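You operate a simulated robot arm through the tools that you are given. There is no shell and no other tool.

You are at the controls of a simulated two-armed robot. One attempt, no reset.

JOB
Pick up the can marked "matt" from the bench top with one hand, pass it to the other hand and put it on the rack shelf. Set down upright: can.

It is judged by the outcome, as a careful person would: the job done as asked, and still so three seconds after it is handed in. It fails if anything else is knocked over, pushed out of place, dropped, spilled or broken.

ROBOT AND FRAMES
Two 7-joint arms with three-finger grippers on one trunk, on a base that moves. Base frame: it is fixed to the floor where the robot stands at the start and does not move with it; the origin is under the middle of the robot, x ahead of it, y to its left, z up. Lengths are in m, angles in degrees, forces in N, time in s.
The left shoulder is at the start at [0.03, 0.124, 1.133], the right one opposite. With the tool pointing down near the work surface each hand reaches from about 0.1 to 0.78 m from the robot's upright axis, wherever it stands, measured 20 degrees to its own side. Places, roughly: rack shelf [-1.1, 0, 0.8]. Payload 2.2 kg a hand.
Tool frame (each hand has its own): the origin (TCP) lies between the finger pads and is the grasp point; the fingertips stand 0.028 m ahead of it; z points along the fingers, y is the line along which they close. The gripper opens to 0.102 m; its body begins 0.071 m behind the TCP.
Orientation is that of the tool frame in the base frame, as a unit quaternion [w, x, y, z]. With the fingers straight down and closing along the base's y, the tool's x points along the base's -x, its y along +y and its z along -z.

CONTROLS
- The arms move only by the tool arm_command. It takes "left_rows", "right_rows" or both (then of equal length, played together; a hand with none holds still); each is a list of rows, each a list of 7 numbers: the opening in per cent of the stroke, from 0 (shut) to 100 (fully open), then the shift along the tool's x, y, z in m, then the turn, a rotation vector about the tool's x, y, z in degrees. In form: [[grip, x, y, z, wx, wy, wz], ...]. A call has 1 to 20 rows; each row shifts and turns the commanded pose from where the row before left it, along the tool's axes as they then stand. Rows are played at 5 a second. More than 0.05 m and 8.6 degrees between two rows, or a gripper value outside its range, and nothing of the call is played. A pose out of reach is approached as far as the arm can. The call stops where the force on the tool passes 40 N (or 10 N more than at its start, if that is more) or the arm is blocked; 0.2 s more then pass. Each finger travels about 0.1436 m/s and halts on what it meets, pressing with about 27 N; the grip force reading is that of the motor and also rises with nothing between the fingers. The clock runs only during rows and for 0.2 s after the last one: add rows that do not move to give the fingers time. It gives the time, the measured TCP pose, the force on the tool (base axes), the opening and the grip force at its end, in the units of the frame above (readings bear some noise), with the torque about the TCP (base axes, N m) and any sound that the robot's microphone picked up, and new pictures: "views" is both (left out), scene, wrist or none (wrist: the cameras of the hands that moved).
- Cameras (640 x 400 px; columns grow to the right, rows downward): "scene" is now at [0.0413, 0.0084, 1.8395]; the picture's right is [0.14, -0.99, 0.00], its down [-0.82, -0.11, -0.56] and it looks along [0.56, 0.08, -0.83] (base axes); focal length 296 px, centre (320, 200). "left" rides on the left gripper at [0.072, 0.038, -0.086] in its tool frame; the picture's right is [-0.46, 0.89, 0.00], its down [-0.60, -0.32, -0.73] and it looks along [-0.65, -0.34, 0.68] (tool axes); focal length 256 px, centre (320, 200). "right" rides on the right gripper at [0.069, 0.044, -0.086] in its tool frame; the picture's right is [-0.53, 0.85, 0.00], its down [-0.58, -0.36, -0.73] and it looks along [-0.62, -0.39, 0.68] (tool axes); focal length 256 px, centre (320, 200). There is no depth. A picture from a camera that has moved, and an enlarged one, comes with that camera's place and axes in the base frame and with its lens.
- move_column(by): moves the trunk up (or, below 0, down) by that many m; the arms and the scene camera ride with it, the base frame stays. It gives what a move gives, with no picture.
- base_move(legs): drives the robot by 1 to 6 legs, each [ahead, left, turn to the left] in m, m and degrees, along the robot's own axes; the way and the turn of a leg run together, so that a leg with both is an arc; at most 1.5 m and 180 degrees a leg. The arms and the cameras ride along, it lands a little off, and it stops where it bumps. It gives what a move gives, and a new picture of the scene camera.
- aim_head(pan, tilt): turns the head with the scene camera to pan (to the left, within 143 degrees either way) and tilt (down, from -29 to 69), counted from straight ahead of the robot. It gives what a move gives, and a new picture of the scene camera.
- close_up(camera, box): a new picture of the part [left, top, right, bottom] of that camera's present view, enlarged. No time passes.
- job_done(): hands the job in; it is judged then, once.

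Places have to be worked out from the pictures, the camera data and where the tool is seen. Open the grippers and draw the arms clear of the work before you hand the job in, unless the task says otherwise.

The tools are called as name(argument=value, ...) on one line, values as JSON. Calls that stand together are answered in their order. arm_command: Moves the arms, as the interface text tells. Its arguments: {"type":"object","properties":{"left_rows":{"type":"array"},"right_rows":{"type":"array"},"views":{"type":"string","enum":["both","scene","wrist","none"]}},"required":[]} The other tools are called the same way: move_column (by) moves the trunk up or down; base_move (legs) drives the base; aim_head (pan, tilt) turns the head that bears the scene camera; close_up (camera, box) takes an enlarged picture of a part of a camera's view; job_done () hands the job in.

At the start:

```text
time_s: 0.0
left_position: [0.593, 0.177, 1.2075]
left_orientation: [0.001, 0.001, 1.0, 0.0]
left_wrist_force: [0.2, 0.2, 0.1]
left_moment: [-0.01, 0.01, -0.03]
left_width: 0.1022
left_finger_force: 0.1
right_position: [0.3668, -0.1999, 1.1384]
right_orientation: [0.0, 0.0, 1.0, 0.001]
right_wrist_force: [-0.4, -0.7, 0.5]
right_moment: [0.01, 0.0, -0.01]
right_width: 0.1021
right_finger_force: 0.1
trunk travel left (down, up): [-0.375, 0.165]
robot x, y, heading: [-0.0002, 0.0023, -0.0]
head pan, tilt (commanded): [7.9, 55.6]
```

scene: 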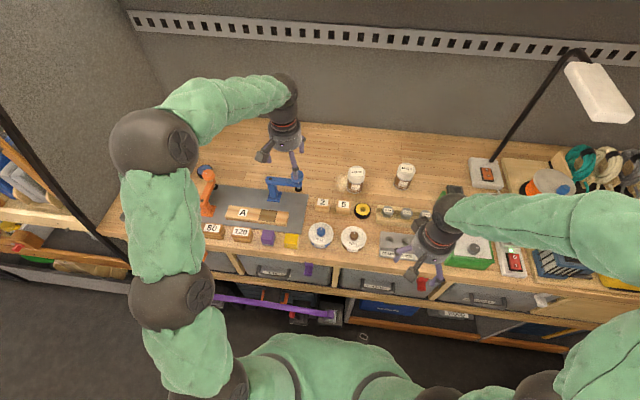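
right: 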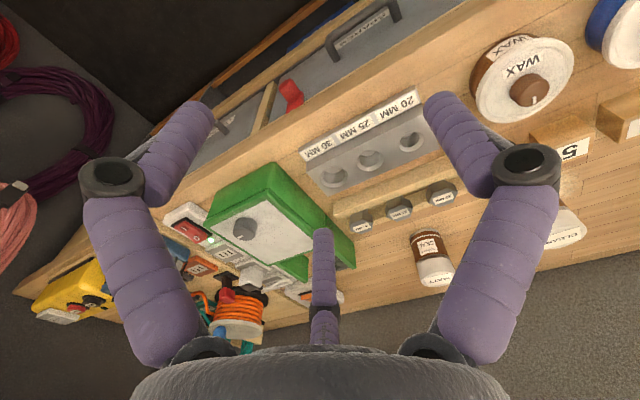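
left: 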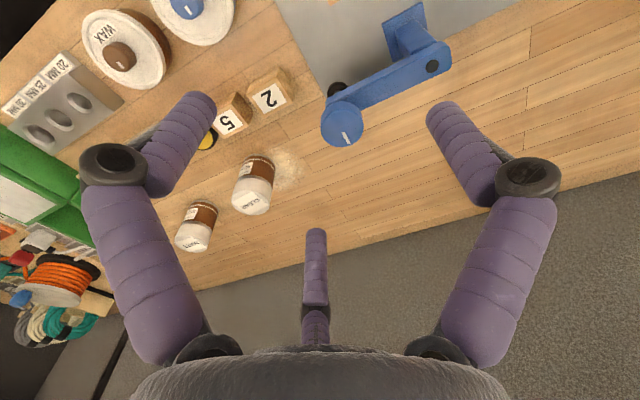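

The pictures show two white-and-brown cans at scene pixels (356,178) and (405,175). I take close-ups to read their labels.

close_up(camera="scene", box=[320, 140, 440, 215])

close_up(camera="left", box=[160, 140, 320, 260])

close_up(camera="right", box=[380, 200, 600, 320])

```text
5.33 times, centred on (380, 178) of scene
camera zoom: at [0.0413, 0.0084, 1.8395], right [0.14, -0.99, 0.0], down [-0.82, -0.11, -0.56], along [0.56, 0.08, -0.83], focal length 1580 px, centre (0, 320)
```

zoom: 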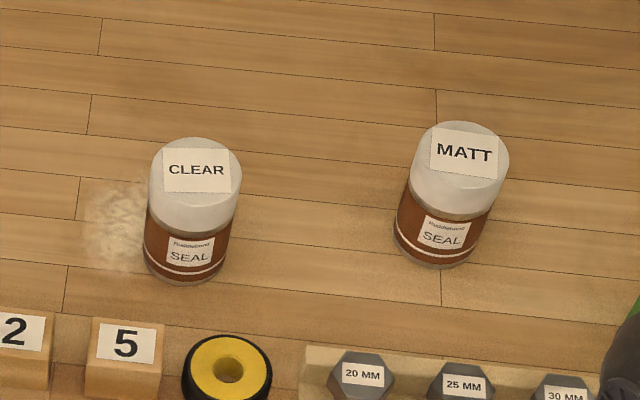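

```text
3.33 times, centred on (240, 200) of left
camera zoom: at [0.5203, 0.215, 1.2933], right [0.46, 0.89, 0.0], down [0.6, -0.32, 0.73], along [0.65, -0.34, -0.68], focal length 853 px, centre (587, 200)
```

zoom: 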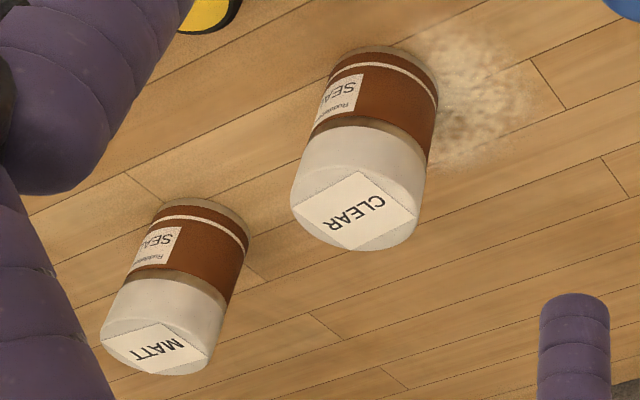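

```text
2.91 times, centred on (490, 260) of right
camera zoom: at [0.2977, -0.1571, 1.2245], right [0.53, 0.85, 0.0], down [0.58, -0.37, 0.73], along [0.62, -0.39, -0.68], focal length 745 px, centre (-174, 26)
```

zoom: 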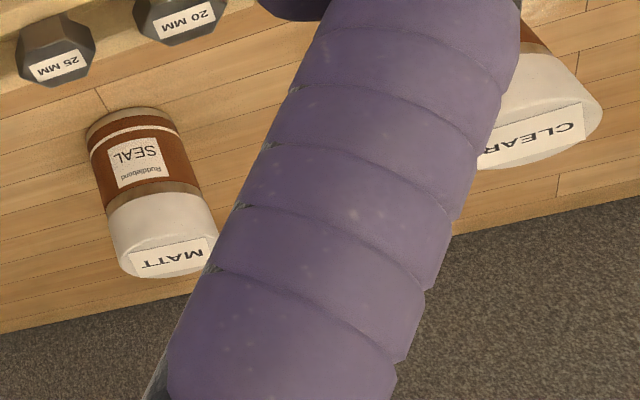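

The can on the right (scene pixel about 405,175) is the "MATT" one; triangulating puts it near [0.78, -0.21], base z≈0.91, top ≈1.01, about 6.5 cm across. I look at the gripper geometry up close before planning.

close_up(camera="scene", box=[240, 70, 330, 190])

close_up(camera="scene", box=[360, 170, 520, 300])

aim_head(pan=140, tilt=35)

```text
3.33 times, centred on (285, 130) of scene
camera zoom: at [0.0413, 0.0084, 1.8395], right [0.14, -0.99, 0.0], down [-0.82, -0.11, -0.56], along [0.56, 0.08, -0.83], focal length 987 px, centre (437, 433)
```

zoom: 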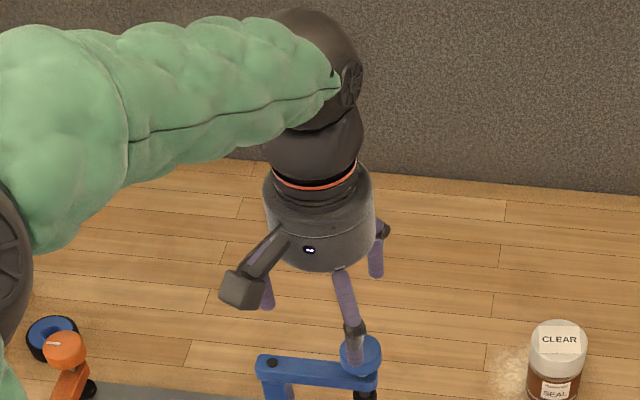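

```text
3.08 times, centred on (440, 235) of scene
camera zoom: at [0.0413, 0.0084, 1.8395], right [0.14, -0.99, 0.0], down [-0.82, -0.11, -0.56], along [0.56, 0.08, -0.83], focal length 911 px, centre (-49, 92)
```

zoom: 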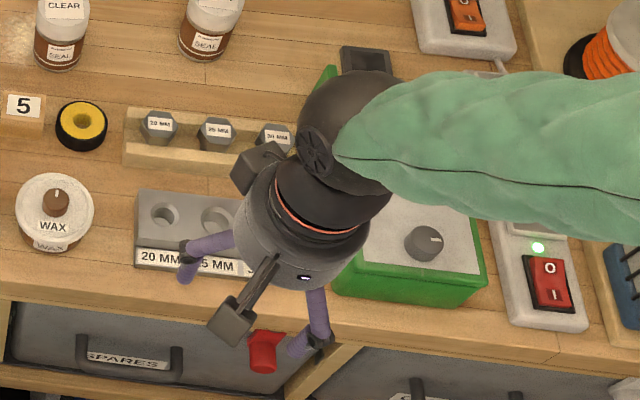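

```text
time_s: 2.1
left_position: [0.5929, 0.1772, 1.2067]
left_orientation: [0.001, 0.0, 1.0, 0.0]
left_wrist_force: [0.4, 0.7, -0.3]
left_moment: [0.0, -0.02, -0.02]
left_width: 0.1018
left_finger_force: 0.1
right_position: [0.3665, -0.1998, 1.1378]
right_orientation: [0.0, 0.0, 1.0, 0.001]
right_wrist_force: [-0.2, -0.5, 0.0]
right_moment: [0.0, -0.03, -0.04]
right_width: 0.102
right_finger_force: 0.0
trunk travel left (down, up): [-0.375, 0.165]
robot x, y, heading: [-0.0, -0.0007, 0.1]
head pan, tilt (commanded): [140.0, 35.0]
camera scene: at [-0.0969, 0.0552, 1.8686], right [0.64, 0.77, 0.0], down [0.44, -0.37, -0.82], along [-0.63, 0.53, -0.57], focal length 296 px, centre (320, 200)
```

scene: 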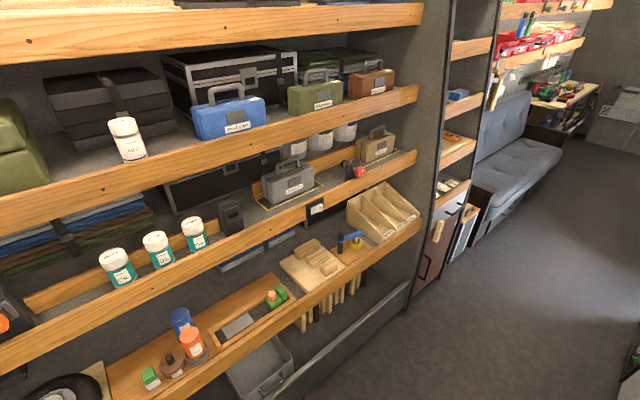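

The rack behind has several levels; I look from the other side, too, to see which one is at z≈0.8.

aim_head(pan=-140, tilt=40)

aim_head(pan=143, tilt=45)

```text
time_s: 6.0
left_position: [0.5923, 0.1769, 1.2071]
left_orientation: [0.0, 0.0, 1.0, 0.0]
left_wrist_force: [0.1, 0.1, 0.1]
left_moment: [0.02, 0.01, 0.01]
left_width: 0.1019
left_finger_force: 0.1
right_position: [0.3673, -0.2006, 1.1383]
right_orientation: [0.0, 0.0, 1.0, 0.001]
right_wrist_force: [0.8, -0.2, 0.3]
right_moment: [0.0, 0.0, 0.0]
right_width: 0.102
right_finger_force: 0.1
trunk travel left (down, up): [-0.375, 0.165]
robot x, y, heading: [-0.0008, 0.0011, -0.0]
head pan, tilt (commanded): [-140.0, 40.0]
camera scene: at [-0.0946, -0.0561, 1.861], right [-0.64, 0.77, 0.0], down [0.49, 0.41, -0.77], along [-0.59, -0.49, -0.64], focal length 296 px, centre (320, 200)
```

scene: 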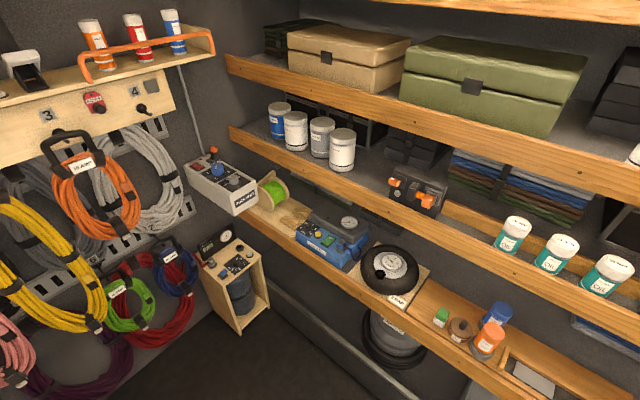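

```text
time_s: 9.9
left_position: [0.5919, 0.1773, 1.2077]
left_orientation: [0.0, -0.001, 1.0, -0.001]
left_wrist_force: [-0.4, -0.2, 0.4]
left_moment: [0.0, 0.0, 0.01]
left_width: 0.102
left_finger_force: 0.1
right_position: [0.3664, -0.2002, 1.1389]
right_orientation: [0.0, 0.0, 1.0, 0.0]
right_wrist_force: [0.7, -0.2, -0.4]
right_moment: [0.01, 0.0, -0.01]
right_width: 0.102
right_finger_force: 0.1
trunk travel left (down, up): [-0.375, 0.165]
robot x, y, heading: [0.0023, -0.0028, -0.1]
head pan, tilt (commanded): [143.0, 45.0]
camera scene: at [-0.0944, 0.0475, 1.8538], right [0.6, 0.8, 0.0], down [0.56, -0.43, -0.71], along [-0.56, 0.43, -0.71], focal length 296 px, centre (320, 200)
```

scene: 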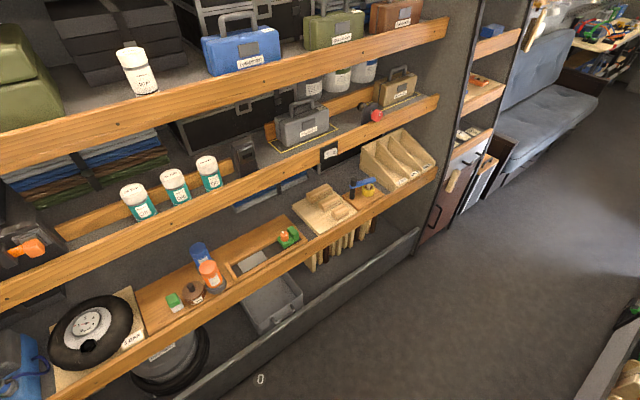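

The rack's lower shelf (z≈0.8) sits below the shelf with OIL cans. Before planning the hand-over I test how the three fingers close: I close the left hand halfway in free air and look with its wrist camera.

arm_command(left_rows=[[64, 0, 0, 0, 0, 0, 0], [64, 0, 0, 0, 0, 0, 0], [64, 0, 0, 0, 0, 0, 0]], views="wrist")

arm_command(left_rows=[[10, 0, 0, 0, 0, 0, 0], [10, 0, 0, 0, 0, 0, 0], [10, 0, 0, 0, 0, 0, 0], [10, 0, 0, 0, 0, 0, 0]], views="wrist")

```text
time_s: 10.7
left_position: [0.5933, 0.176, 1.2063]
left_orientation: [0.0, 0.0, 1.0, 0.0]
left_wrist_force: [-0.8, -0.4, 0.1]
left_moment: [0.03, 0.03, -0.02]
left_width: 0.0653
left_finger_force: 0.0
right_position: [0.367, -0.1991, 1.1383]
right_orientation: [0.0, 0.001, 1.0, 0.001]
right_wrist_force: [0.6, 0.2, 0.3]
right_moment: [0.02, -0.02, -0.04]
right_width: 0.1019
right_finger_force: 0.0
trunk travel left (down, up): [-0.375, 0.165]
robot x, y, heading: [0.0011, -0.0018, 0.1]
head pan, tilt (commanded): [143.0, 45.0]
camera left: at [0.5203, 0.215, 1.2933], right [0.46, 0.89, 0.0], down [0.6, -0.32, 0.73], along [0.65, -0.34, -0.68], focal length 256 px, centre (320, 200)
```

left: 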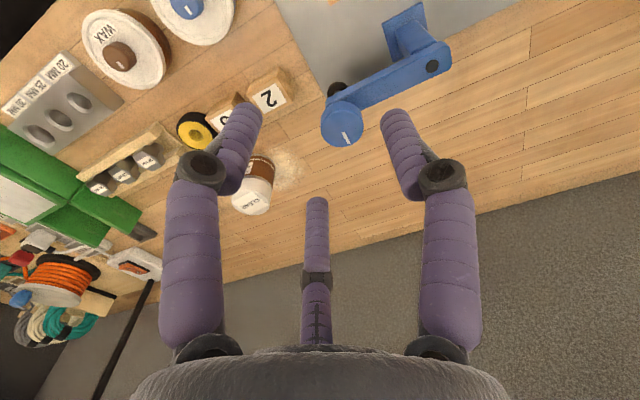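

```text
time_s: 11.7
left_position: [0.5937, 0.1767, 1.2074]
left_orientation: [0.0, 0.0, 1.0, 0.0]
left_wrist_force: [-0.1, -0.4, -0.3]
left_moment: [0.02, 0.02, 0.02]
left_width: 0.0101
left_finger_force: 0.0
right_position: [0.3672, -0.1995, 1.1394]
right_orientation: [0.0, 0.0, 1.0, 0.001]
right_wrist_force: [-0.6, 0.4, 0.3]
right_moment: [0.03, 0.03, 0.01]
right_width: 0.1018
right_finger_force: 0.0
trunk travel left (down, up): [-0.375, 0.165]
robot x, y, heading: [0.0003, -0.0011, -0.0]
head pan, tilt (commanded): [143.0, 45.0]
camera left: at [0.5203, 0.215, 1.2933], right [0.46, 0.89, 0.0], down [0.6, -0.32, 0.73], along [0.65, -0.34, -0.68], focal length 256 px, centre (320, 200)
```

left: 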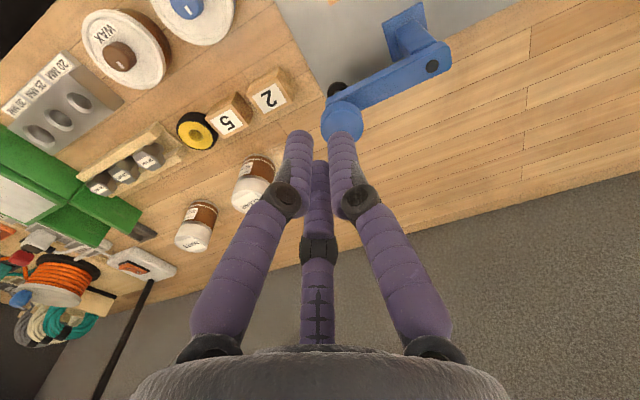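

The three fingers close radially (120° apart, thumb at tool +y). Now I zoom on the lower rack shelf to see its free space and clearances.

close_up(camera="scene", box=[0, 140, 320, 340])

close_up(camera="scene", box=[130, 210, 330, 335])

aim_head(pan=90, tilt=35)

aim_head(pan=-90, tilt=35)

```text
2.00 times, centred on (160, 240) of scene
camera zoom: at [-0.0944, 0.0475, 1.8538], right [0.6, 0.8, 0.0], down [0.56, -0.43, -0.71], along [-0.56, 0.43, -0.71], focal length 592 px, centre (640, 120)
```

zoom: 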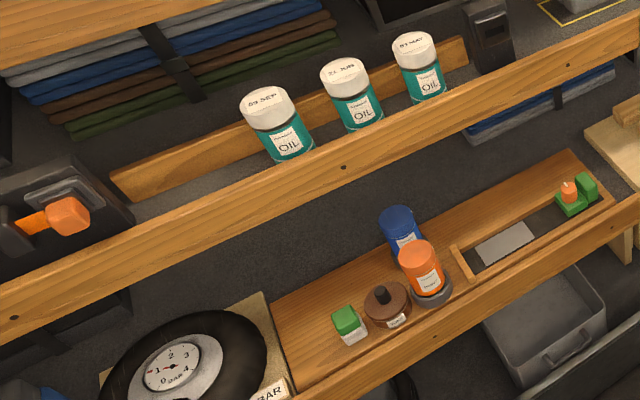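

```text
3.20 times, centred on (230, 272) of scene
camera zoom: at [-0.0944, 0.0475, 1.8538], right [0.6, 0.8, 0.0], down [0.56, -0.43, -0.71], along [-0.56, 0.43, -0.71], focal length 948 px, centre (608, -32)
```

zoom: 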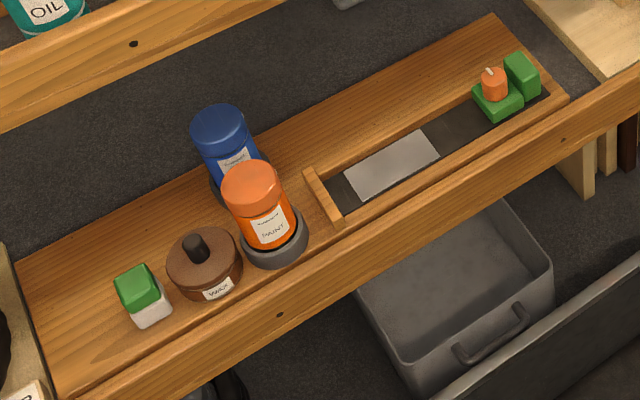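

```text
time_s: 12.9
left_position: [0.5932, 0.1763, 1.2064]
left_orientation: [0.0, 0.0, 1.0, 0.0]
left_wrist_force: [0.0, 0.0, -0.3]
left_moment: [0.05, -0.01, -0.04]
left_width: 0.0104
left_finger_force: 0.1
right_position: [0.3668, -0.1994, 1.1382]
right_orientation: [0.0, 0.001, 1.0, 0.001]
right_wrist_force: [0.2, 0.1, -0.1]
right_moment: [-0.02, 0.01, 0.01]
right_width: 0.1018
right_finger_force: 0.2
trunk travel left (down, up): [-0.375, 0.165]
robot x, y, heading: [0.0007, -0.0019, 0.0]
head pan, tilt (commanded): [90.0, 35.0]
camera scene: at [-0.0296, 0.0866, 1.8685], right [1.0, 0.0, 0.0], down [0.0, -0.57, -0.82], along [0.0, 0.82, -0.57], focal length 296 px, centre (320, 200)
```

scene: 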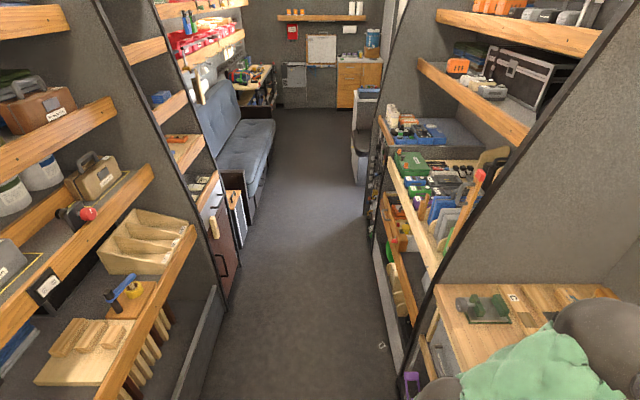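

```text
time_s: 15.6
left_position: [0.5931, 0.1765, 1.2066]
left_orientation: [0.0, 0.0, 1.0, 0.0]
left_wrist_force: [0.7, -0.5, -0.1]
left_moment: [-0.01, -0.01, 0.01]
left_width: 0.0103
left_finger_force: 0.1
right_position: [0.367, -0.1996, 1.139]
right_orientation: [0.001, 0.0, 1.0, 0.001]
right_wrist_force: [0.3, -0.5, 0.4]
right_moment: [0.0, -0.02, 0.01]
right_width: 0.1019
right_finger_force: 0.1
trunk travel left (down, up): [-0.375, 0.165]
robot x, y, heading: [0.0005, -0.0007, -0.2]
head pan, tilt (commanded): [-90.0, 35.0]
camera scene: at [-0.0294, -0.0895, 1.8686], right [-1.0, 0.0, 0.0], down [0.0, 0.57, -0.82], along [0.0, -0.82, -0.57], focal length 296 px, centre (320, 200)
```

scene: 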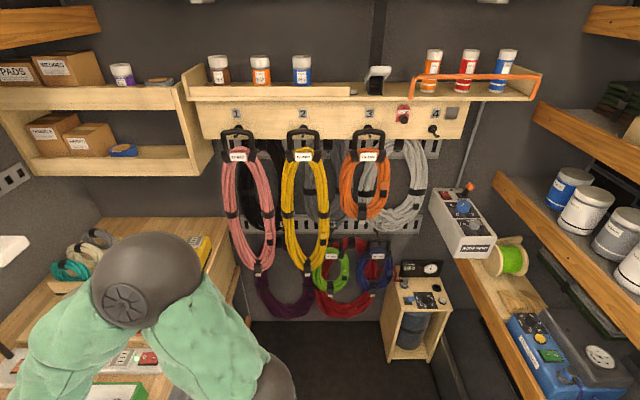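

The van interior is clear for a turn, and the lower rack shelf holds a wooden board with jars, tray and a gauge. Now I look down in front of the base to judge how far I may drive toward the bench, since the can is ~0.81 m out.

aim_head(pan=0, tilt=69)

aim_head(pan=-15, tilt=45)

```text
time_s: 17.2
left_position: [0.594, 0.1756, 1.2067]
left_orientation: [0.0, 0.0, 1.0, 0.0]
left_wrist_force: [-0.6, 0.8, 0.4]
left_moment: [0.03, 0.01, -0.02]
left_width: 0.0101
left_finger_force: 0.1
right_position: [0.3668, -0.1989, 1.1389]
right_orientation: [-0.001, 0.001, 1.0, 0.001]
right_wrist_force: [0.5, -0.5, -0.4]
right_moment: [-0.01, 0.03, 0.01]
right_width: 0.102
right_finger_force: 0.2
trunk travel left (down, up): [-0.375, 0.165]
robot x, y, heading: [0.0022, -0.0018, 0.5]
head pan, tilt (commanded): [0.0, 68.8]
camera scene: at [0.0265, -0.0015, 1.8249], right [0.0, -1.0, 0.0], down [-0.93, 0.0, -0.36], along [0.36, 0.0, -0.93], focal length 296 px, centre (320, 200)
```

scene: 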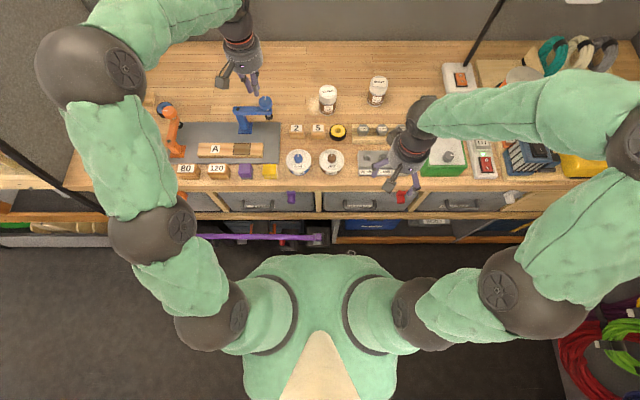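

```text
time_s: 18.1
left_position: [0.5929, 0.1762, 1.207]
left_orientation: [0.001, 0.001, 1.0, 0.0]
left_wrist_force: [0.1, -0.5, -0.3]
left_moment: [0.0, -0.04, -0.01]
left_width: 0.0101
left_finger_force: 0.1
right_position: [0.3671, -0.2004, 1.1387]
right_orientation: [0.0, 0.0, 1.0, 0.0]
right_wrist_force: [0.3, -1.2, 0.5]
right_moment: [0.01, 0.02, 0.03]
right_width: 0.1019
right_finger_force: 0.1
trunk travel left (down, up): [-0.375, 0.165]
robot x, y, heading: [-0.0002, -0.0031, 0.1]
head pan, tilt (commanded): [-15.0, 45.0]
camera scene: at [0.0491, -0.0224, 1.8537], right [-0.26, -0.97, 0.0], down [-0.68, 0.18, -0.71], along [0.68, -0.18, -0.71], focal length 296 px, centre (320, 200)
```

scene: 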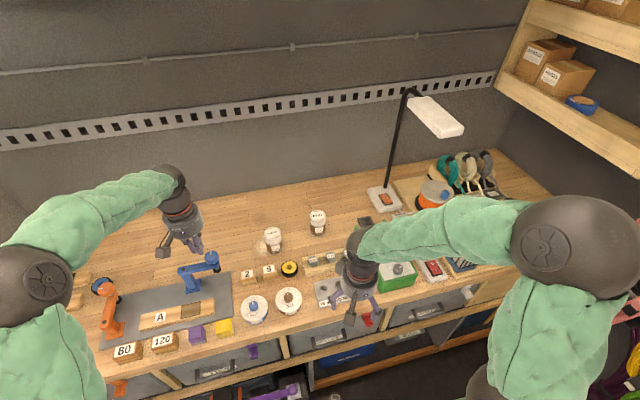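

The bench front edge is at x≈0.43 and the torso front ≈0.15, so a ~0.12 m advance is safe. I zoom on the can for a better fix and pull the left hand back and up out of the way.

close_up(camera="scene", box=[290, 195, 354, 245])

arm_command(left_rows=[[60, 0.04, 0, -0.01, 0, 0, 0], [60, 0.04, 0, -0.01, 0, 0, 0], [60, 0.04, 0, -0.01, 0, 0, 0], [60, 0.04, 0, -0.01, 0, 0, 0], [60, 0, 0, 0, 0, 0, 0]], views="none")

```text
8.00 times, centred on (322, 220) of scene
camera zoom: at [0.0491, -0.0224, 1.8537], right [-0.26, -0.97, 0.0], down [-0.68, 0.18, -0.71], along [0.68, -0.18, -0.71], focal length 2369 px, centre (304, 40)
```

zoom: 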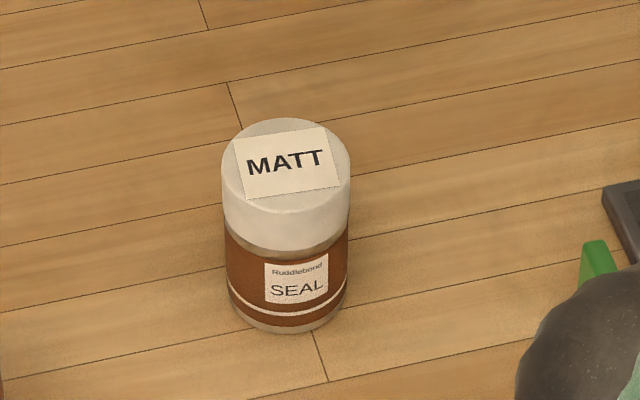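

```text
time_s: 19.3
left_position: [0.4362, 0.1764, 1.2463]
left_orientation: [-0.001, 0.001, 1.0, 0.001]
left_wrist_force: [0.5, 0.1, -0.4]
left_moment: [0.01, 0.04, -0.02]
left_width: 0.0613
left_finger_force: 0.1
right_position: [0.3689, -0.2008, 1.1379]
right_orientation: [0.0, 0.0, 1.0, 0.001]
right_wrist_force: [0.2, -0.5, -1.3]
right_moment: [0.04, 0.03, -0.01]
right_width: 0.1021
right_finger_force: 0.0
trunk travel left (down, up): [-0.375, 0.165]
robot x, y, heading: [0.0019, 0.0035, -0.0]
head pan, tilt (commanded): [-15.0, 45.0]
```

The can fixes at about (0.785, -0.211), top z≈1.01, height ≈0.097, diameter ≈0.062. I drive 0.12 m ahead so that it falls within comfortable reach of the right hand.

base_move(legs=[[0.12, 0, 0]])

```text
time_s: 20.6
left_position: [0.5176, 0.1843, 1.2467]
left_orientation: [0.002, -0.011, 1.0, 0.0]
left_wrist_force: [0.3, -0.2, 0.7]
left_moment: [0.03, -0.03, 0.01]
left_width: 0.0615
left_finger_force: 0.1
right_position: [0.4591, -0.1925, 1.1396]
right_orientation: [0.001, -0.011, 1.0, 0.001]
right_wrist_force: [-0.7, -0.4, 0.1]
right_moment: [0.03, -0.05, -0.03]
right_width: 0.1023
right_finger_force: 0.1
trunk travel left (down, up): [-0.375, 0.165]
robot x, y, heading: [0.0946, -0.0019, 1.5]
head pan, tilt (commanded): [-15.0, 45.0]
camera scene: at [0.1362, -0.0224, 1.8539], right [-0.24, -0.97, 0.0], down [-0.69, 0.17, -0.71], along [0.69, -0.17, -0.71], focal length 296 px, centre (320, 200)
```

scene: 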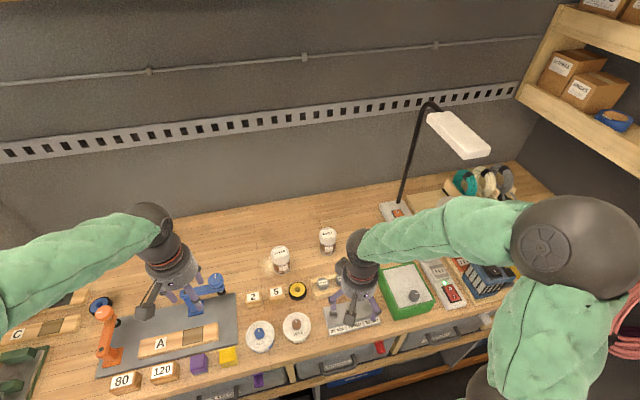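

The robot moved ~0.095 m; the right hand is at (0.459, -0.193, 1.14). I move it forward to hover over the can with fingers open (tips ~8 cm above the lid), then check with the wrist camera.

arm_command(right_rows=[[100, -0.04, -0.0032, 0.0025, 0, 0, 0], [100, -0.04, -0.0032, 0.0025, 0, 0, 0], [100, -0.04, -0.0032, 0.0025, 0, 0, 0], [100, -0.04, -0.0032, 0.0025, 0, 0, 0], [100, -0.04, -0.0032, 0.0025, 0, 0, 0], [100, -0.04, -0.0032, 0.0025, 0, 0, 0], [100, -0.04, -0.0032, 0.0025, 0, 0, 0], [100, -0.0456, -0.0033, 0.0025, 0, 0, 0], [100, 0, 0, 0, 0, 0, 0]], views="both")

```text
time_s: 22.6
left_position: [0.519, 0.1846, 1.2473]
left_orientation: [0.001, -0.011, 1.0, 0.001]
left_wrist_force: [0.5, 0.3, 0.4]
left_moment: [0.01, -0.02, -0.02]
left_width: 0.0611
left_finger_force: 0.1
right_position: [0.7879, -0.2115, 1.1192]
right_orientation: [0.001, -0.011, 1.0, 0.001]
right_wrist_force: [-0.5, -0.4, -0.5]
right_moment: [0.03, -0.02, 0.01]
right_width: 0.1018
right_finger_force: 0.1
trunk travel left (down, up): [-0.375, 0.165]
robot x, y, heading: [0.0892, -0.0007, 1.4]
head pan, tilt (commanded): [-15.0, 45.0]
camera scene: at [0.1361, -0.0221, 1.8538], right [-0.24, -0.97, 0.0], down [-0.69, 0.17, -0.71], along [0.69, -0.17, -0.71], focal length 296 px, centre (320, 200)
camera right: at [0.7164, -0.1707, 1.2052], right [0.52, 0.86, 0.0], down [0.58, -0.35, 0.73], along [0.63, -0.38, -0.68], focal length 256 px, centre (320, 200)
```

scene: 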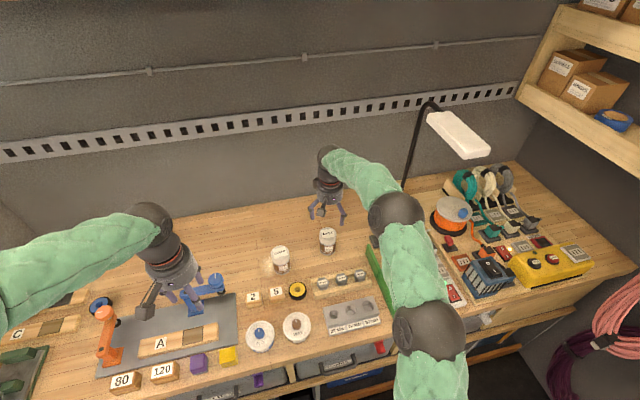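
right: 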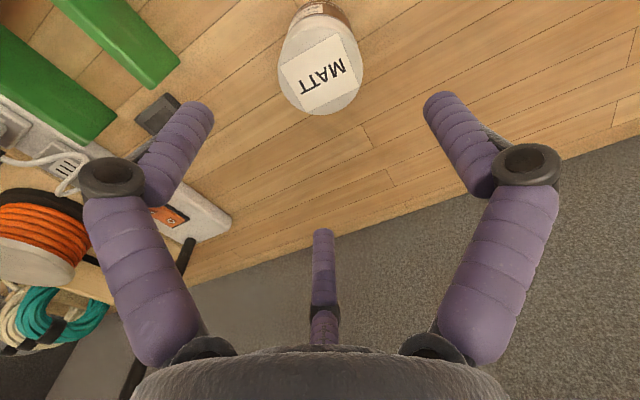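

The can's lid appears in the right wrist view at (321,72), giving about (0.780, -0.209). I zoom both views for a finer fix.

close_up(camera="right", box=[240, 0, 400, 120])

close_up(camera="scene", box=[280, 140, 376, 260])

```text
3.33 times, centred on (320, 60) of right
camera zoom: at [0.7164, -0.1707, 1.2052], right [0.52, 0.86, 0.0], down [0.58, -0.35, 0.73], along [0.63, -0.38, -0.68], focal length 853 px, centre (320, 667)
```

zoom: 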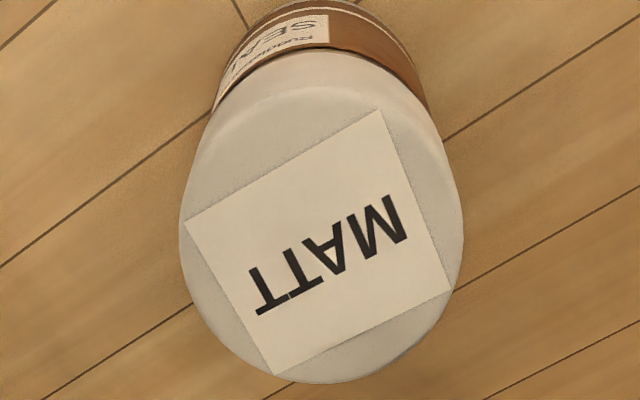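

```text
3.33 times, centred on (328, 200) of scene
camera zoom: at [0.1361, -0.0221, 1.8538], right [-0.24, -0.97, 0.0], down [-0.69, 0.17, -0.71], along [0.69, -0.17, -0.71], focal length 987 px, centre (293, 200)
```

zoom: 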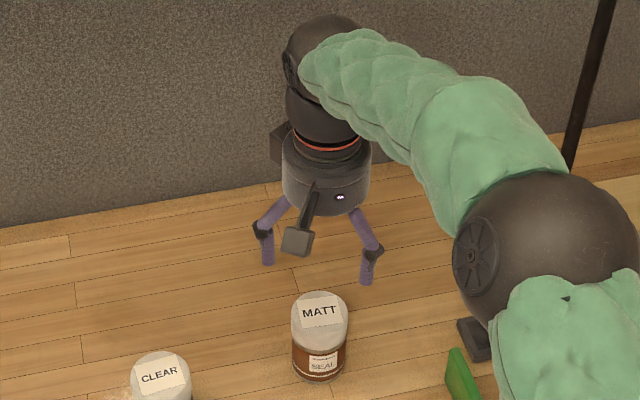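

Refined: lid centre ≈ (0.779, -0.208), lid top z≈1.013. I correct sideways and lower so the TCP is about at lid-top level (tips overlapping the lid ~3 cm), fingers still open.

arm_command(right_rows=[[100, 0.0089, 0.0037, 0, 0, 0, 0], [100, 0, 0, 0.03, 0, 0, 0], [100, 0, 0, 0.03, 0, 0, 0], [100, 0, 0, 0.025, 0, 0, 0], [100, 0, 0, 0.024, 0, 0, 0], [100, 0, 0, 0, 0, 0, 0]], views="both")

close_up(camera="scene", box=[280, 170, 376, 260])

```text
time_s: 24.0
left_position: [0.519, 0.1857, 1.2467]
left_orientation: [0.001, -0.01, 1.0, 0.0]
left_wrist_force: [0.2, 0.3, 0.2]
left_moment: [-0.02, 0.01, 0.01]
left_width: 0.0611
left_finger_force: 0.1
right_position: [0.7771, -0.2074, 1.0088]
right_orientation: [0.001, -0.01, 1.0, 0.0]
right_wrist_force: [-0.4, 0.1, 0.2]
right_moment: [-0.03, -0.01, 0.01]
right_width: 0.102
right_finger_force: 0.1
trunk travel left (down, up): [-0.375, 0.165]
robot x, y, heading: [0.0931, 0.0002, 1.2]
head pan, tilt (commanded): [-15.0, 45.0]
camera scene: at [0.1378, -0.0215, 1.8538], right [-0.24, -0.97, 0.0], down [-0.69, 0.17, -0.71], along [0.69, -0.17, -0.71], focal length 296 px, centre (320, 200)
camera right: at [0.7072, -0.1659, 1.0945], right [0.52, 0.86, 0.0], down [0.58, -0.35, 0.73], along [0.63, -0.38, -0.68], focal length 256 px, centre (320, 200)
```

scene: 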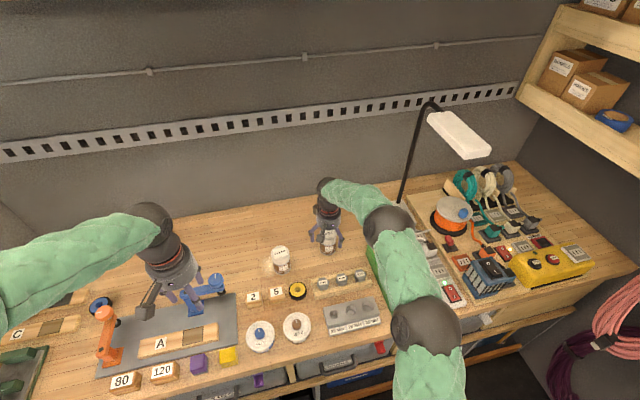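
right: 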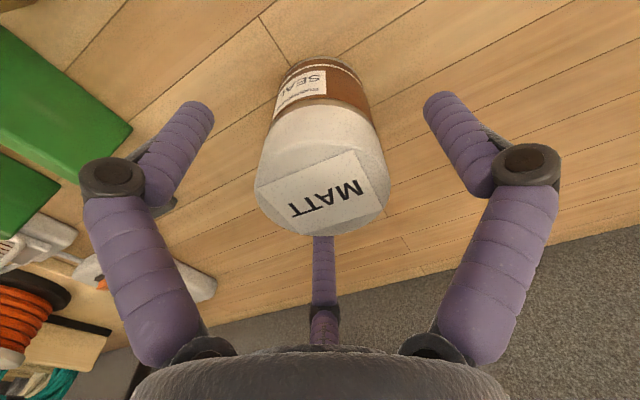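

```text
4.44 times, centred on (328, 215) of scene
camera zoom: at [0.1378, -0.0215, 1.8538], right [-0.24, -0.97, 0.0], down [-0.69, 0.17, -0.71], along [0.69, -0.17, -0.71], focal length 1316 px, centre (284, 133)
```

zoom: 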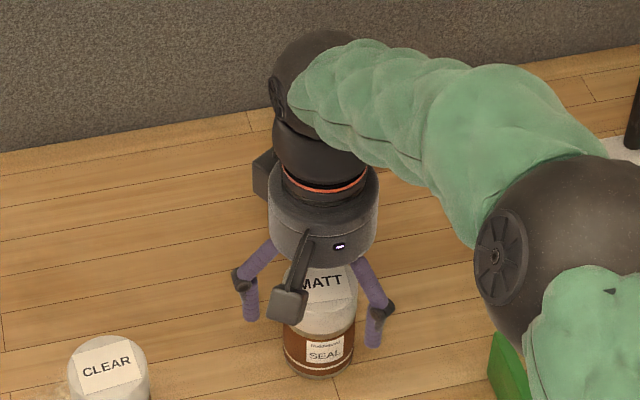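

The lid is centred between the open fingers at (0.777, -0.208). I close the right hand on the lid.

arm_command(right_rows=[[40, 0, 0, 0, 0, 0, 0], [40, 0, 0, 0, 0, 0, 0], [30, 0, 0, 0, 0, 0, 0], [30, 0, 0, 0, 0, 0, 0]], views="both")

close_up(camera="scene", box=[280, 170, 376, 260])

```text
time_s: 25.0
left_position: [0.5196, 0.1854, 1.2457]
left_orientation: [0.001, -0.01, 1.0, 0.0]
left_wrist_force: [-0.1, 0.3, 0.0]
left_moment: [0.02, 0.03, -0.01]
left_width: 0.0613
left_finger_force: 0.0
right_position: [0.7783, -0.2072, 1.0099]
right_orientation: [0.0, -0.01, 1.0, -0.001]
right_wrist_force: [0.8, -0.9, 4.4]
right_moment: [0.04, -0.01, 0.01]
right_width: 0.0606
right_finger_force: 27.4
trunk travel left (down, up): [-0.375, 0.165]
robot x, y, heading: [0.0895, 0.0018, 1.2]
head pan, tilt (commanded): [-15.0, 45.0]
camera scene: at [0.1384, -0.0217, 1.8538], right [-0.24, -0.97, 0.0], down [-0.69, 0.17, -0.71], along [0.69, -0.17, -0.71], focal length 296 px, centre (320, 200)
camera right: at [0.7076, -0.166, 1.0946], right [0.52, 0.86, 0.0], down [0.58, -0.35, 0.73], along [0.63, -0.38, -0.68], focal length 256 px, centre (320, 200)
```

scene: 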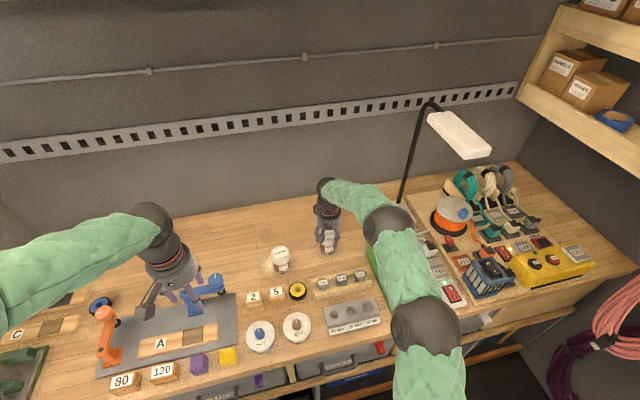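
right: 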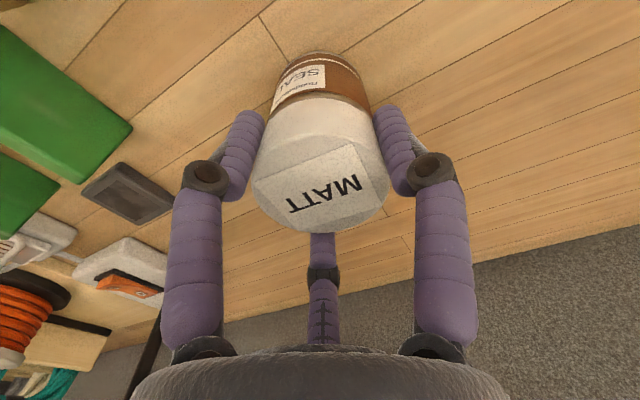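

```text
4.44 times, centred on (328, 215) of scene
camera zoom: at [0.1384, -0.0217, 1.8538], right [-0.24, -0.97, 0.0], down [-0.69, 0.17, -0.71], along [0.69, -0.17, -0.71], focal length 1316 px, centre (284, 133)
```

zoom: 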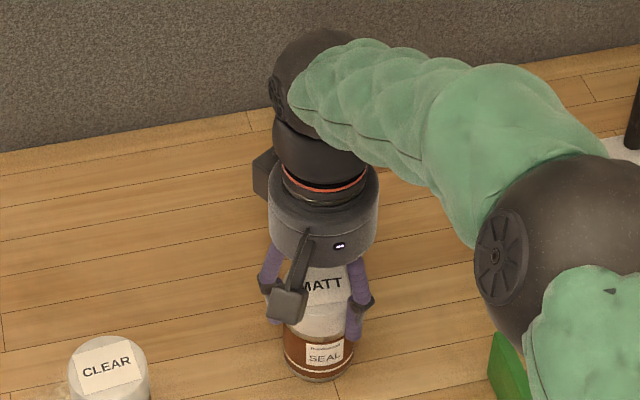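

Grip is firm at width 0.0606 (27 N). I lift straight up slowly ~12 cm and check the can follows.

arm_command(right_rows=[[30, 0, 0, -0.01, 0, 0, 0], [30, 0, 0, -0.02, 0, 0, 0], [30, 0, 0, -0.03, 0, 0, 0], [30, 0, 0, -0.03, 0, 0, 0], [30, 0, 0, -0.03, 0, 0, 0], [30, 0, 0, -0.03, 0, 0, 0], [30, 0, 0, 0, 0, 0, 0]], views="both")

```text
time_s: 26.6
left_position: [0.5203, 0.1843, 1.247]
left_orientation: [0.001, -0.01, 1.0, 0.001]
left_wrist_force: [-1.0, -0.1, -0.6]
left_moment: [-0.01, 0.0, -0.01]
left_width: 0.0612
left_finger_force: 0.0
right_position: [0.7795, -0.2081, 1.1595]
right_orientation: [-0.001, -0.011, 1.0, 0.0]
right_wrist_force: [0.1, -0.3, -1.9]
right_moment: [0.01, -0.01, 0.02]
right_width: 0.0604
right_finger_force: 27.0
trunk travel left (down, up): [-0.375, 0.165]
robot x, y, heading: [0.0905, 0.0016, 1.2]
head pan, tilt (commanded): [-15.0, 45.0]
camera scene: at [0.14, -0.022, 1.8537], right [-0.24, -0.97, 0.0], down [-0.69, 0.17, -0.71], along [0.69, -0.17, -0.71], focal length 296 px, centre (320, 200)
camera right: at [0.7086, -0.1668, 1.2456], right [0.52, 0.86, 0.0], down [0.59, -0.35, 0.73], along [0.63, -0.38, -0.68], focal length 256 px, centre (320, 200)
```

scene: 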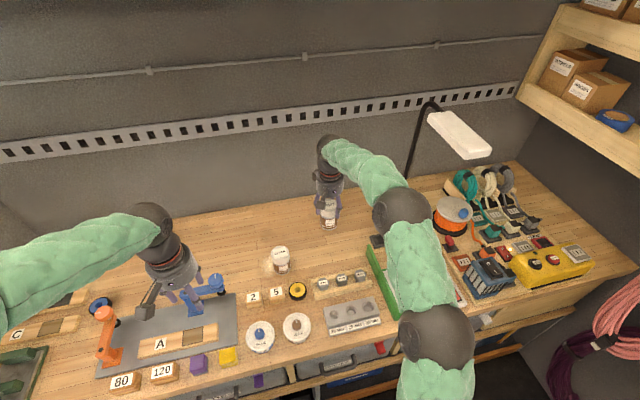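
right: 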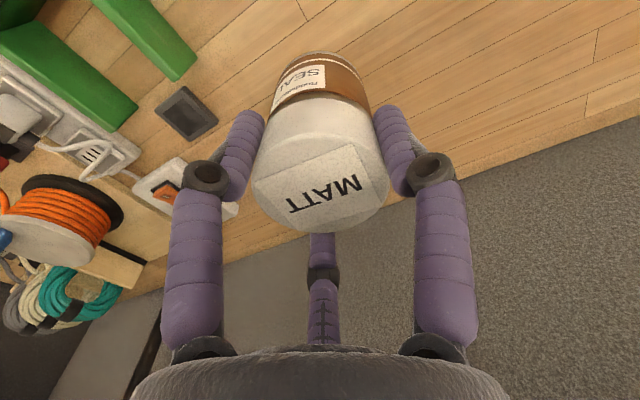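

The can is held (weight ≈2 N) and clear of the bench. I draw the right hand back and up toward the body.

arm_command(right_rows=[[30, 0.02, 0, -0.02, 0, 0, 0], [30, 0.035, 0, -0.02, 0, 0, 0], [30, 0.04, 0, -0.02, 0, 0, 0], [30, 0.04, 0, -0.01, 0, 0, 0], [30, 0.04, 0, -0.01, 0, 0, 0], [30, 0.04, 0, -0.01, 0, 0, 0], [30, 0.04, 0, 0, 0, 0, 0], [30, 0.04, 0, 0, 0, 0, 0], [30, 0.02, 0, 0, 0, 0, 0], [30, 0, 0, 0, 0, 0, 0]], views="both")

```text
time_s: 28.8
left_position: [0.5202, 0.1853, 1.2467]
left_orientation: [0.0, -0.011, 1.0, 0.001]
left_wrist_force: [0.0, 0.6, -0.7]
left_moment: [0.03, 0.01, 0.01]
left_width: 0.0612
left_finger_force: 0.0
right_position: [0.4617, -0.2126, 1.2498]
right_orientation: [0.0, -0.011, 1.0, 0.001]
right_wrist_force: [-1.1, 0.1, -2.2]
right_moment: [0.01, -0.04, 0.02]
right_width: 0.0606
right_finger_force: 26.5
trunk travel left (down, up): [-0.375, 0.165]
robot x, y, heading: [0.0881, 0.0004, 1.1]
head pan, tilt (commanded): [-15.0, 45.0]
camera scene: at [0.139, -0.0217, 1.8537], right [-0.24, -0.97, 0.0], down [-0.69, 0.17, -0.71], along [0.69, -0.17, -0.71], focal length 296 px, centre (320, 200)
camera right: at [0.3922, -0.1723, 1.335], right [0.52, 0.86, 0.0], down [0.58, -0.35, 0.73], along [0.63, -0.38, -0.68], focal length 256 px, centre (320, 200)
```

scene: 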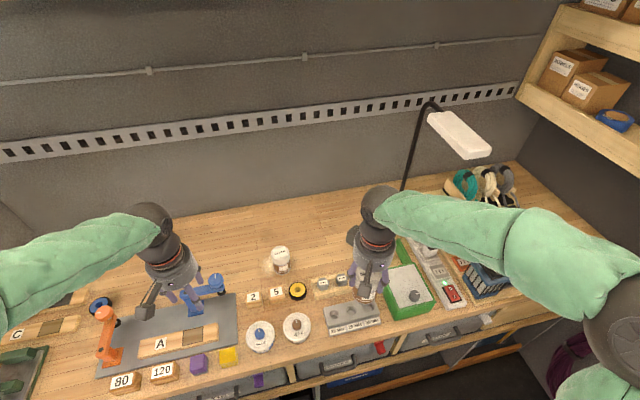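
right: 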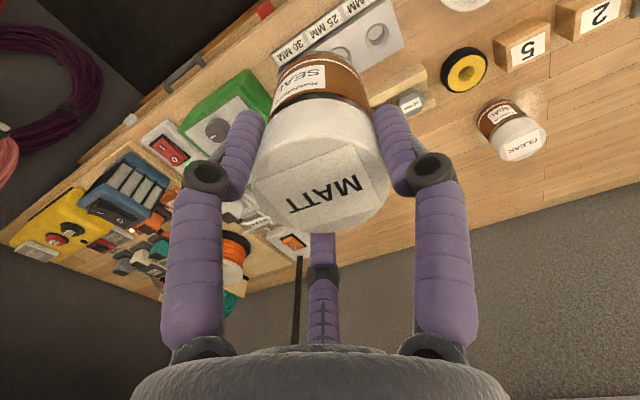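

The can is held near the body at (0.46, -0.21, 1.25). I back the base off 0.1 m and make the first half of the turn toward the rack.

base_move(legs=[[-0.1, 0, 0], [0, 0, 90]])

```text
time_s: 33.7
left_position: [-0.1942, 0.4292, 1.2453]
left_orientation: [0.001, 0.715, -0.7, -0.001]
left_wrist_force: [0.2, -0.1, 0.1]
left_moment: [-0.02, 0.01, 0.02]
left_width: 0.061
left_finger_force: 0.1
right_position: [0.2057, 0.3703, 1.2484]
right_orientation: [0.001, 0.715, -0.7, 0.0]
right_wrist_force: [-0.4, 0.6, -2.7]
right_moment: [-0.02, -0.03, -0.02]
right_width: 0.0604
right_finger_force: 27.0
trunk travel left (down, up): [-0.375, 0.165]
robot x, y, heading: [-0.0085, -0.0038, 91.2]
head pan, tilt (commanded): [-15.0, 45.0]
camera scene: at [0.0115, 0.0458, 1.8537], right [0.97, -0.24, 0.0], down [-0.17, -0.69, -0.71], along [0.17, 0.69, -0.71], focal length 296 px, centre (320, 200)
```

scene: 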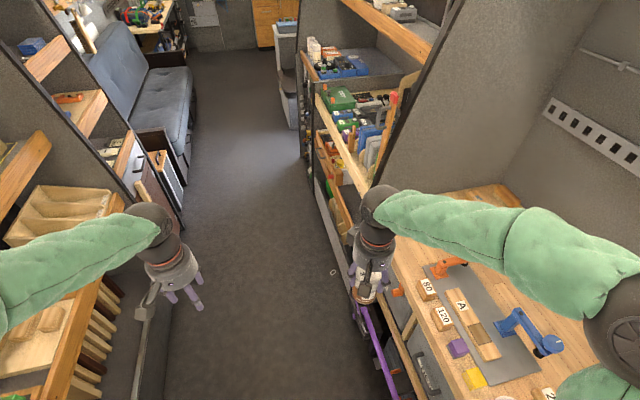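

Halfway round (heading 91°) with no bump. I turn the head left to view the rack frontally before continuing.

aim_head(pan=88, tilt=40)

close_up(camera="scene", box=[200, 180, 500, 368])

```text
time_s: 35.5
left_position: [-0.1941, 0.4281, 1.2457]
left_orientation: [0.002, 0.715, -0.7, -0.001]
left_wrist_force: [0.7, 0.0, -0.1]
left_moment: [0.0, 0.0, 0.03]
left_width: 0.0611
left_finger_force: 0.1
right_position: [0.2038, 0.3709, 1.2498]
right_orientation: [0.0, 0.715, -0.699, 0.0]
right_wrist_force: [-0.1, -0.7, -2.1]
right_moment: [0.0, -0.01, 0.01]
right_width: 0.0605
right_finger_force: 26.6
trunk travel left (down, up): [-0.375, 0.165]
robot x, y, heading: [-0.009, -0.0041, 91.2]
head pan, tilt (commanded): [88.0, 40.0]
camera scene: at [-0.0928, -0.032, 1.861], right [0.01, 1.0, 0.0], down [0.64, -0.01, -0.77], along [-0.77, 0.01, -0.64], focal length 296 px, centre (320, 200)
```

scene: 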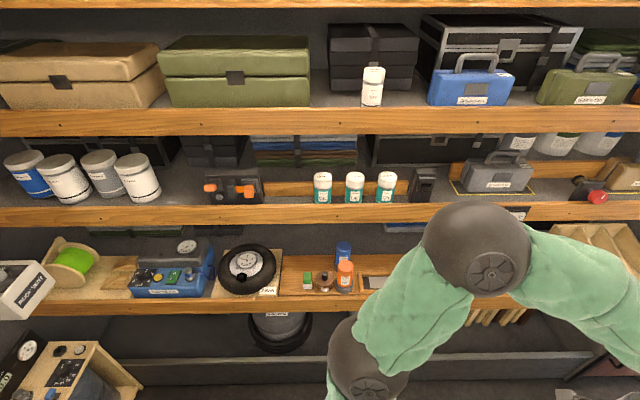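

```text
2.13 times, centred on (350, 274) of scene
camera zoom: at [-0.0928, -0.032, 1.861], right [0.01, 1.0, 0.0], down [0.64, -0.01, -0.77], along [-0.77, 0.01, -0.64], focal length 630 px, centre (256, 43)
```

zoom: 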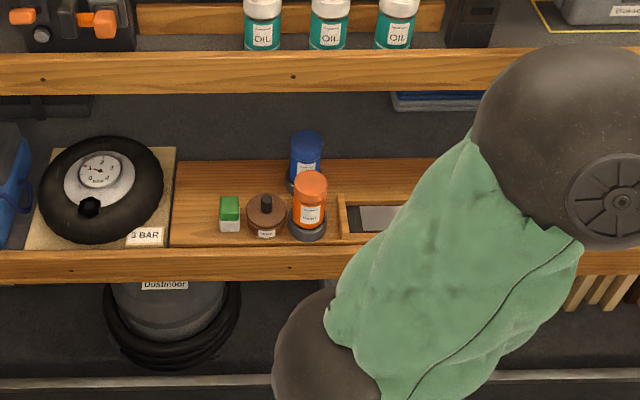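

The rack's dark floor lies behind the wooden board (free area near y≈0.2, x≈-1.0), and I'm facing the open aisle now, so I do the hand-over here. First I move the right hand with the can to front-centre and yaw it 90° so that a gap between its fingers faces the left hand; the left hand shifts out and opens.

arm_command(right_rows=[[30, -0.03, 0.0233, 0.0083, 0, 0, 0], [30, -0.03, 0.0233, 0.0083, 0, 0, 0], [30, -0.03, 0.0233, 0.0083, 0, 0, 0], [30, -0.03, 0.0233, 0.0083, 0, 0, 0], [30, -0.03, 0.0233, 0.0083, 0, 0, 0], [30, -0.03, 0.0233, 0.0083, 0, 0, 0], [30, 0, 0, 0, 0, 0, -8.2], [30, 0, 0, 0, 0, 0, -8.2], [30, 0, 0, 0, 0, 0, -8.2], [30, 0, 0, 0, 0, 0, -8.2], [30, 0, 0, 0, 0, 0, -8.2], [30, 0, 0, 0, 0, 0, -8.2], [30, 0, 0, 0, 0, 0, -8.2], [30, 0, 0, 0, 0, 0, -8.2], [30, 0, 0, 0, 0, 0, -8.2], [30, 0, 0, 0, 0, 0, -8.2], [30, 0, 0, 0, 0, 0, -8.0], [30, 0, 0, 0, 0, 0, 0]], left_rows=[[100, -0.03, 0.025, 0, 0, 0, 0], [100, -0.03, 0.025, 0, 0, 0, 0], [100, -0.03, 0.025, 0, 0, 0, 0], [100, -0.03, 0.025, 0, 0, 0, 0], [100, 0, 0, 0, 0, 0, 0], [100, 0, 0, 0, 0, 0, 0], [100, 0, 0, 0, 0, 0, 0], [100, 0, 0, 0, 0, 0, 0], [100, 0, 0, 0, 0, 0, 0], [100, 0, 0, 0, 0, 0, 0], [100, 0, 0, 0, 0, 0, 0], [100, 0, 0, 0, 0, 0, 0], [100, 0, 0, 0, 0, 0, 0], [100, 0, 0, 0, 0, 0, 0], [100, 0, 0, 0, 0, 0, 0], [100, 0, 0, 0, 0, 0, 0], [100, 0, 0, 0, 0, 0, 0], [100, 0, 0, 0, 0, 0, 0]], views="none")

aim_head(pan=0, tilt=48)

```text
time_s: 39.3
left_position: [-0.2962, 0.5476, 1.2463]
left_orientation: [0.0, 0.715, -0.699, 0.0]
left_wrist_force: [1.0, 0.6, 0.9]
left_moment: [-0.03, 0.02, -0.03]
left_width: 0.1016
left_finger_force: 0.0
right_position: [0.0615, 0.5484, 1.199]
right_orientation: [0.0, 1.0, 0.011, 0.0]
right_wrist_force: [0.2, -0.1, -3.0]
right_moment: [0.0, -0.02, -0.02]
right_width: 0.0602
right_finger_force: 26.7
trunk travel left (down, up): [-0.375, 0.165]
robot x, y, heading: [-0.0051, -0.0021, 91.0]
head pan, tilt (commanded): [88.0, 40.0]
```

```text
time_s: 41.0
left_position: [-0.295, 0.5472, 1.2461]
left_orientation: [0.001, 0.715, -0.699, -0.001]
left_wrist_force: [0.8, -0.7, 0.1]
left_moment: [-0.03, -0.01, 0.01]
left_width: 0.1021
left_finger_force: 0.0
right_position: [0.061, 0.5477, 1.1987]
right_orientation: [0.0, 1.0, 0.01, -0.001]
right_wrist_force: [-0.1, -0.1, -3.0]
right_moment: [0.03, 0.04, -0.03]
right_width: 0.0605
right_finger_force: 26.8
trunk travel left (down, up): [-0.375, 0.165]
robot x, y, heading: [-0.0072, -0.0019, 91.1]
head pan, tilt (commanded): [0.0, 48.0]
camera scene: at [-0.0097, 0.0458, 1.8495], right [1.0, 0.02, 0.0], down [0.02, -0.74, -0.67], along [-0.01, 0.67, -0.74], focal length 296 px, centre (320, 200)
```

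scene: 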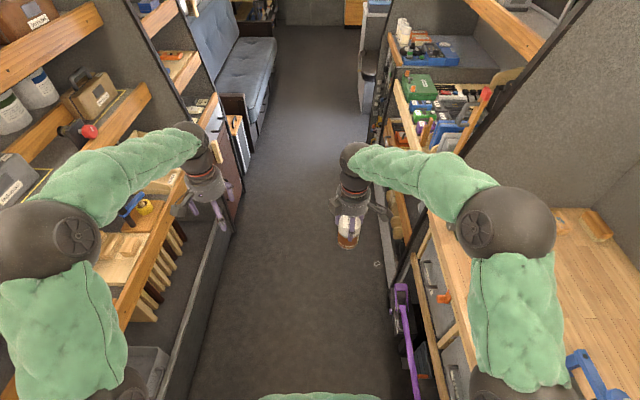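

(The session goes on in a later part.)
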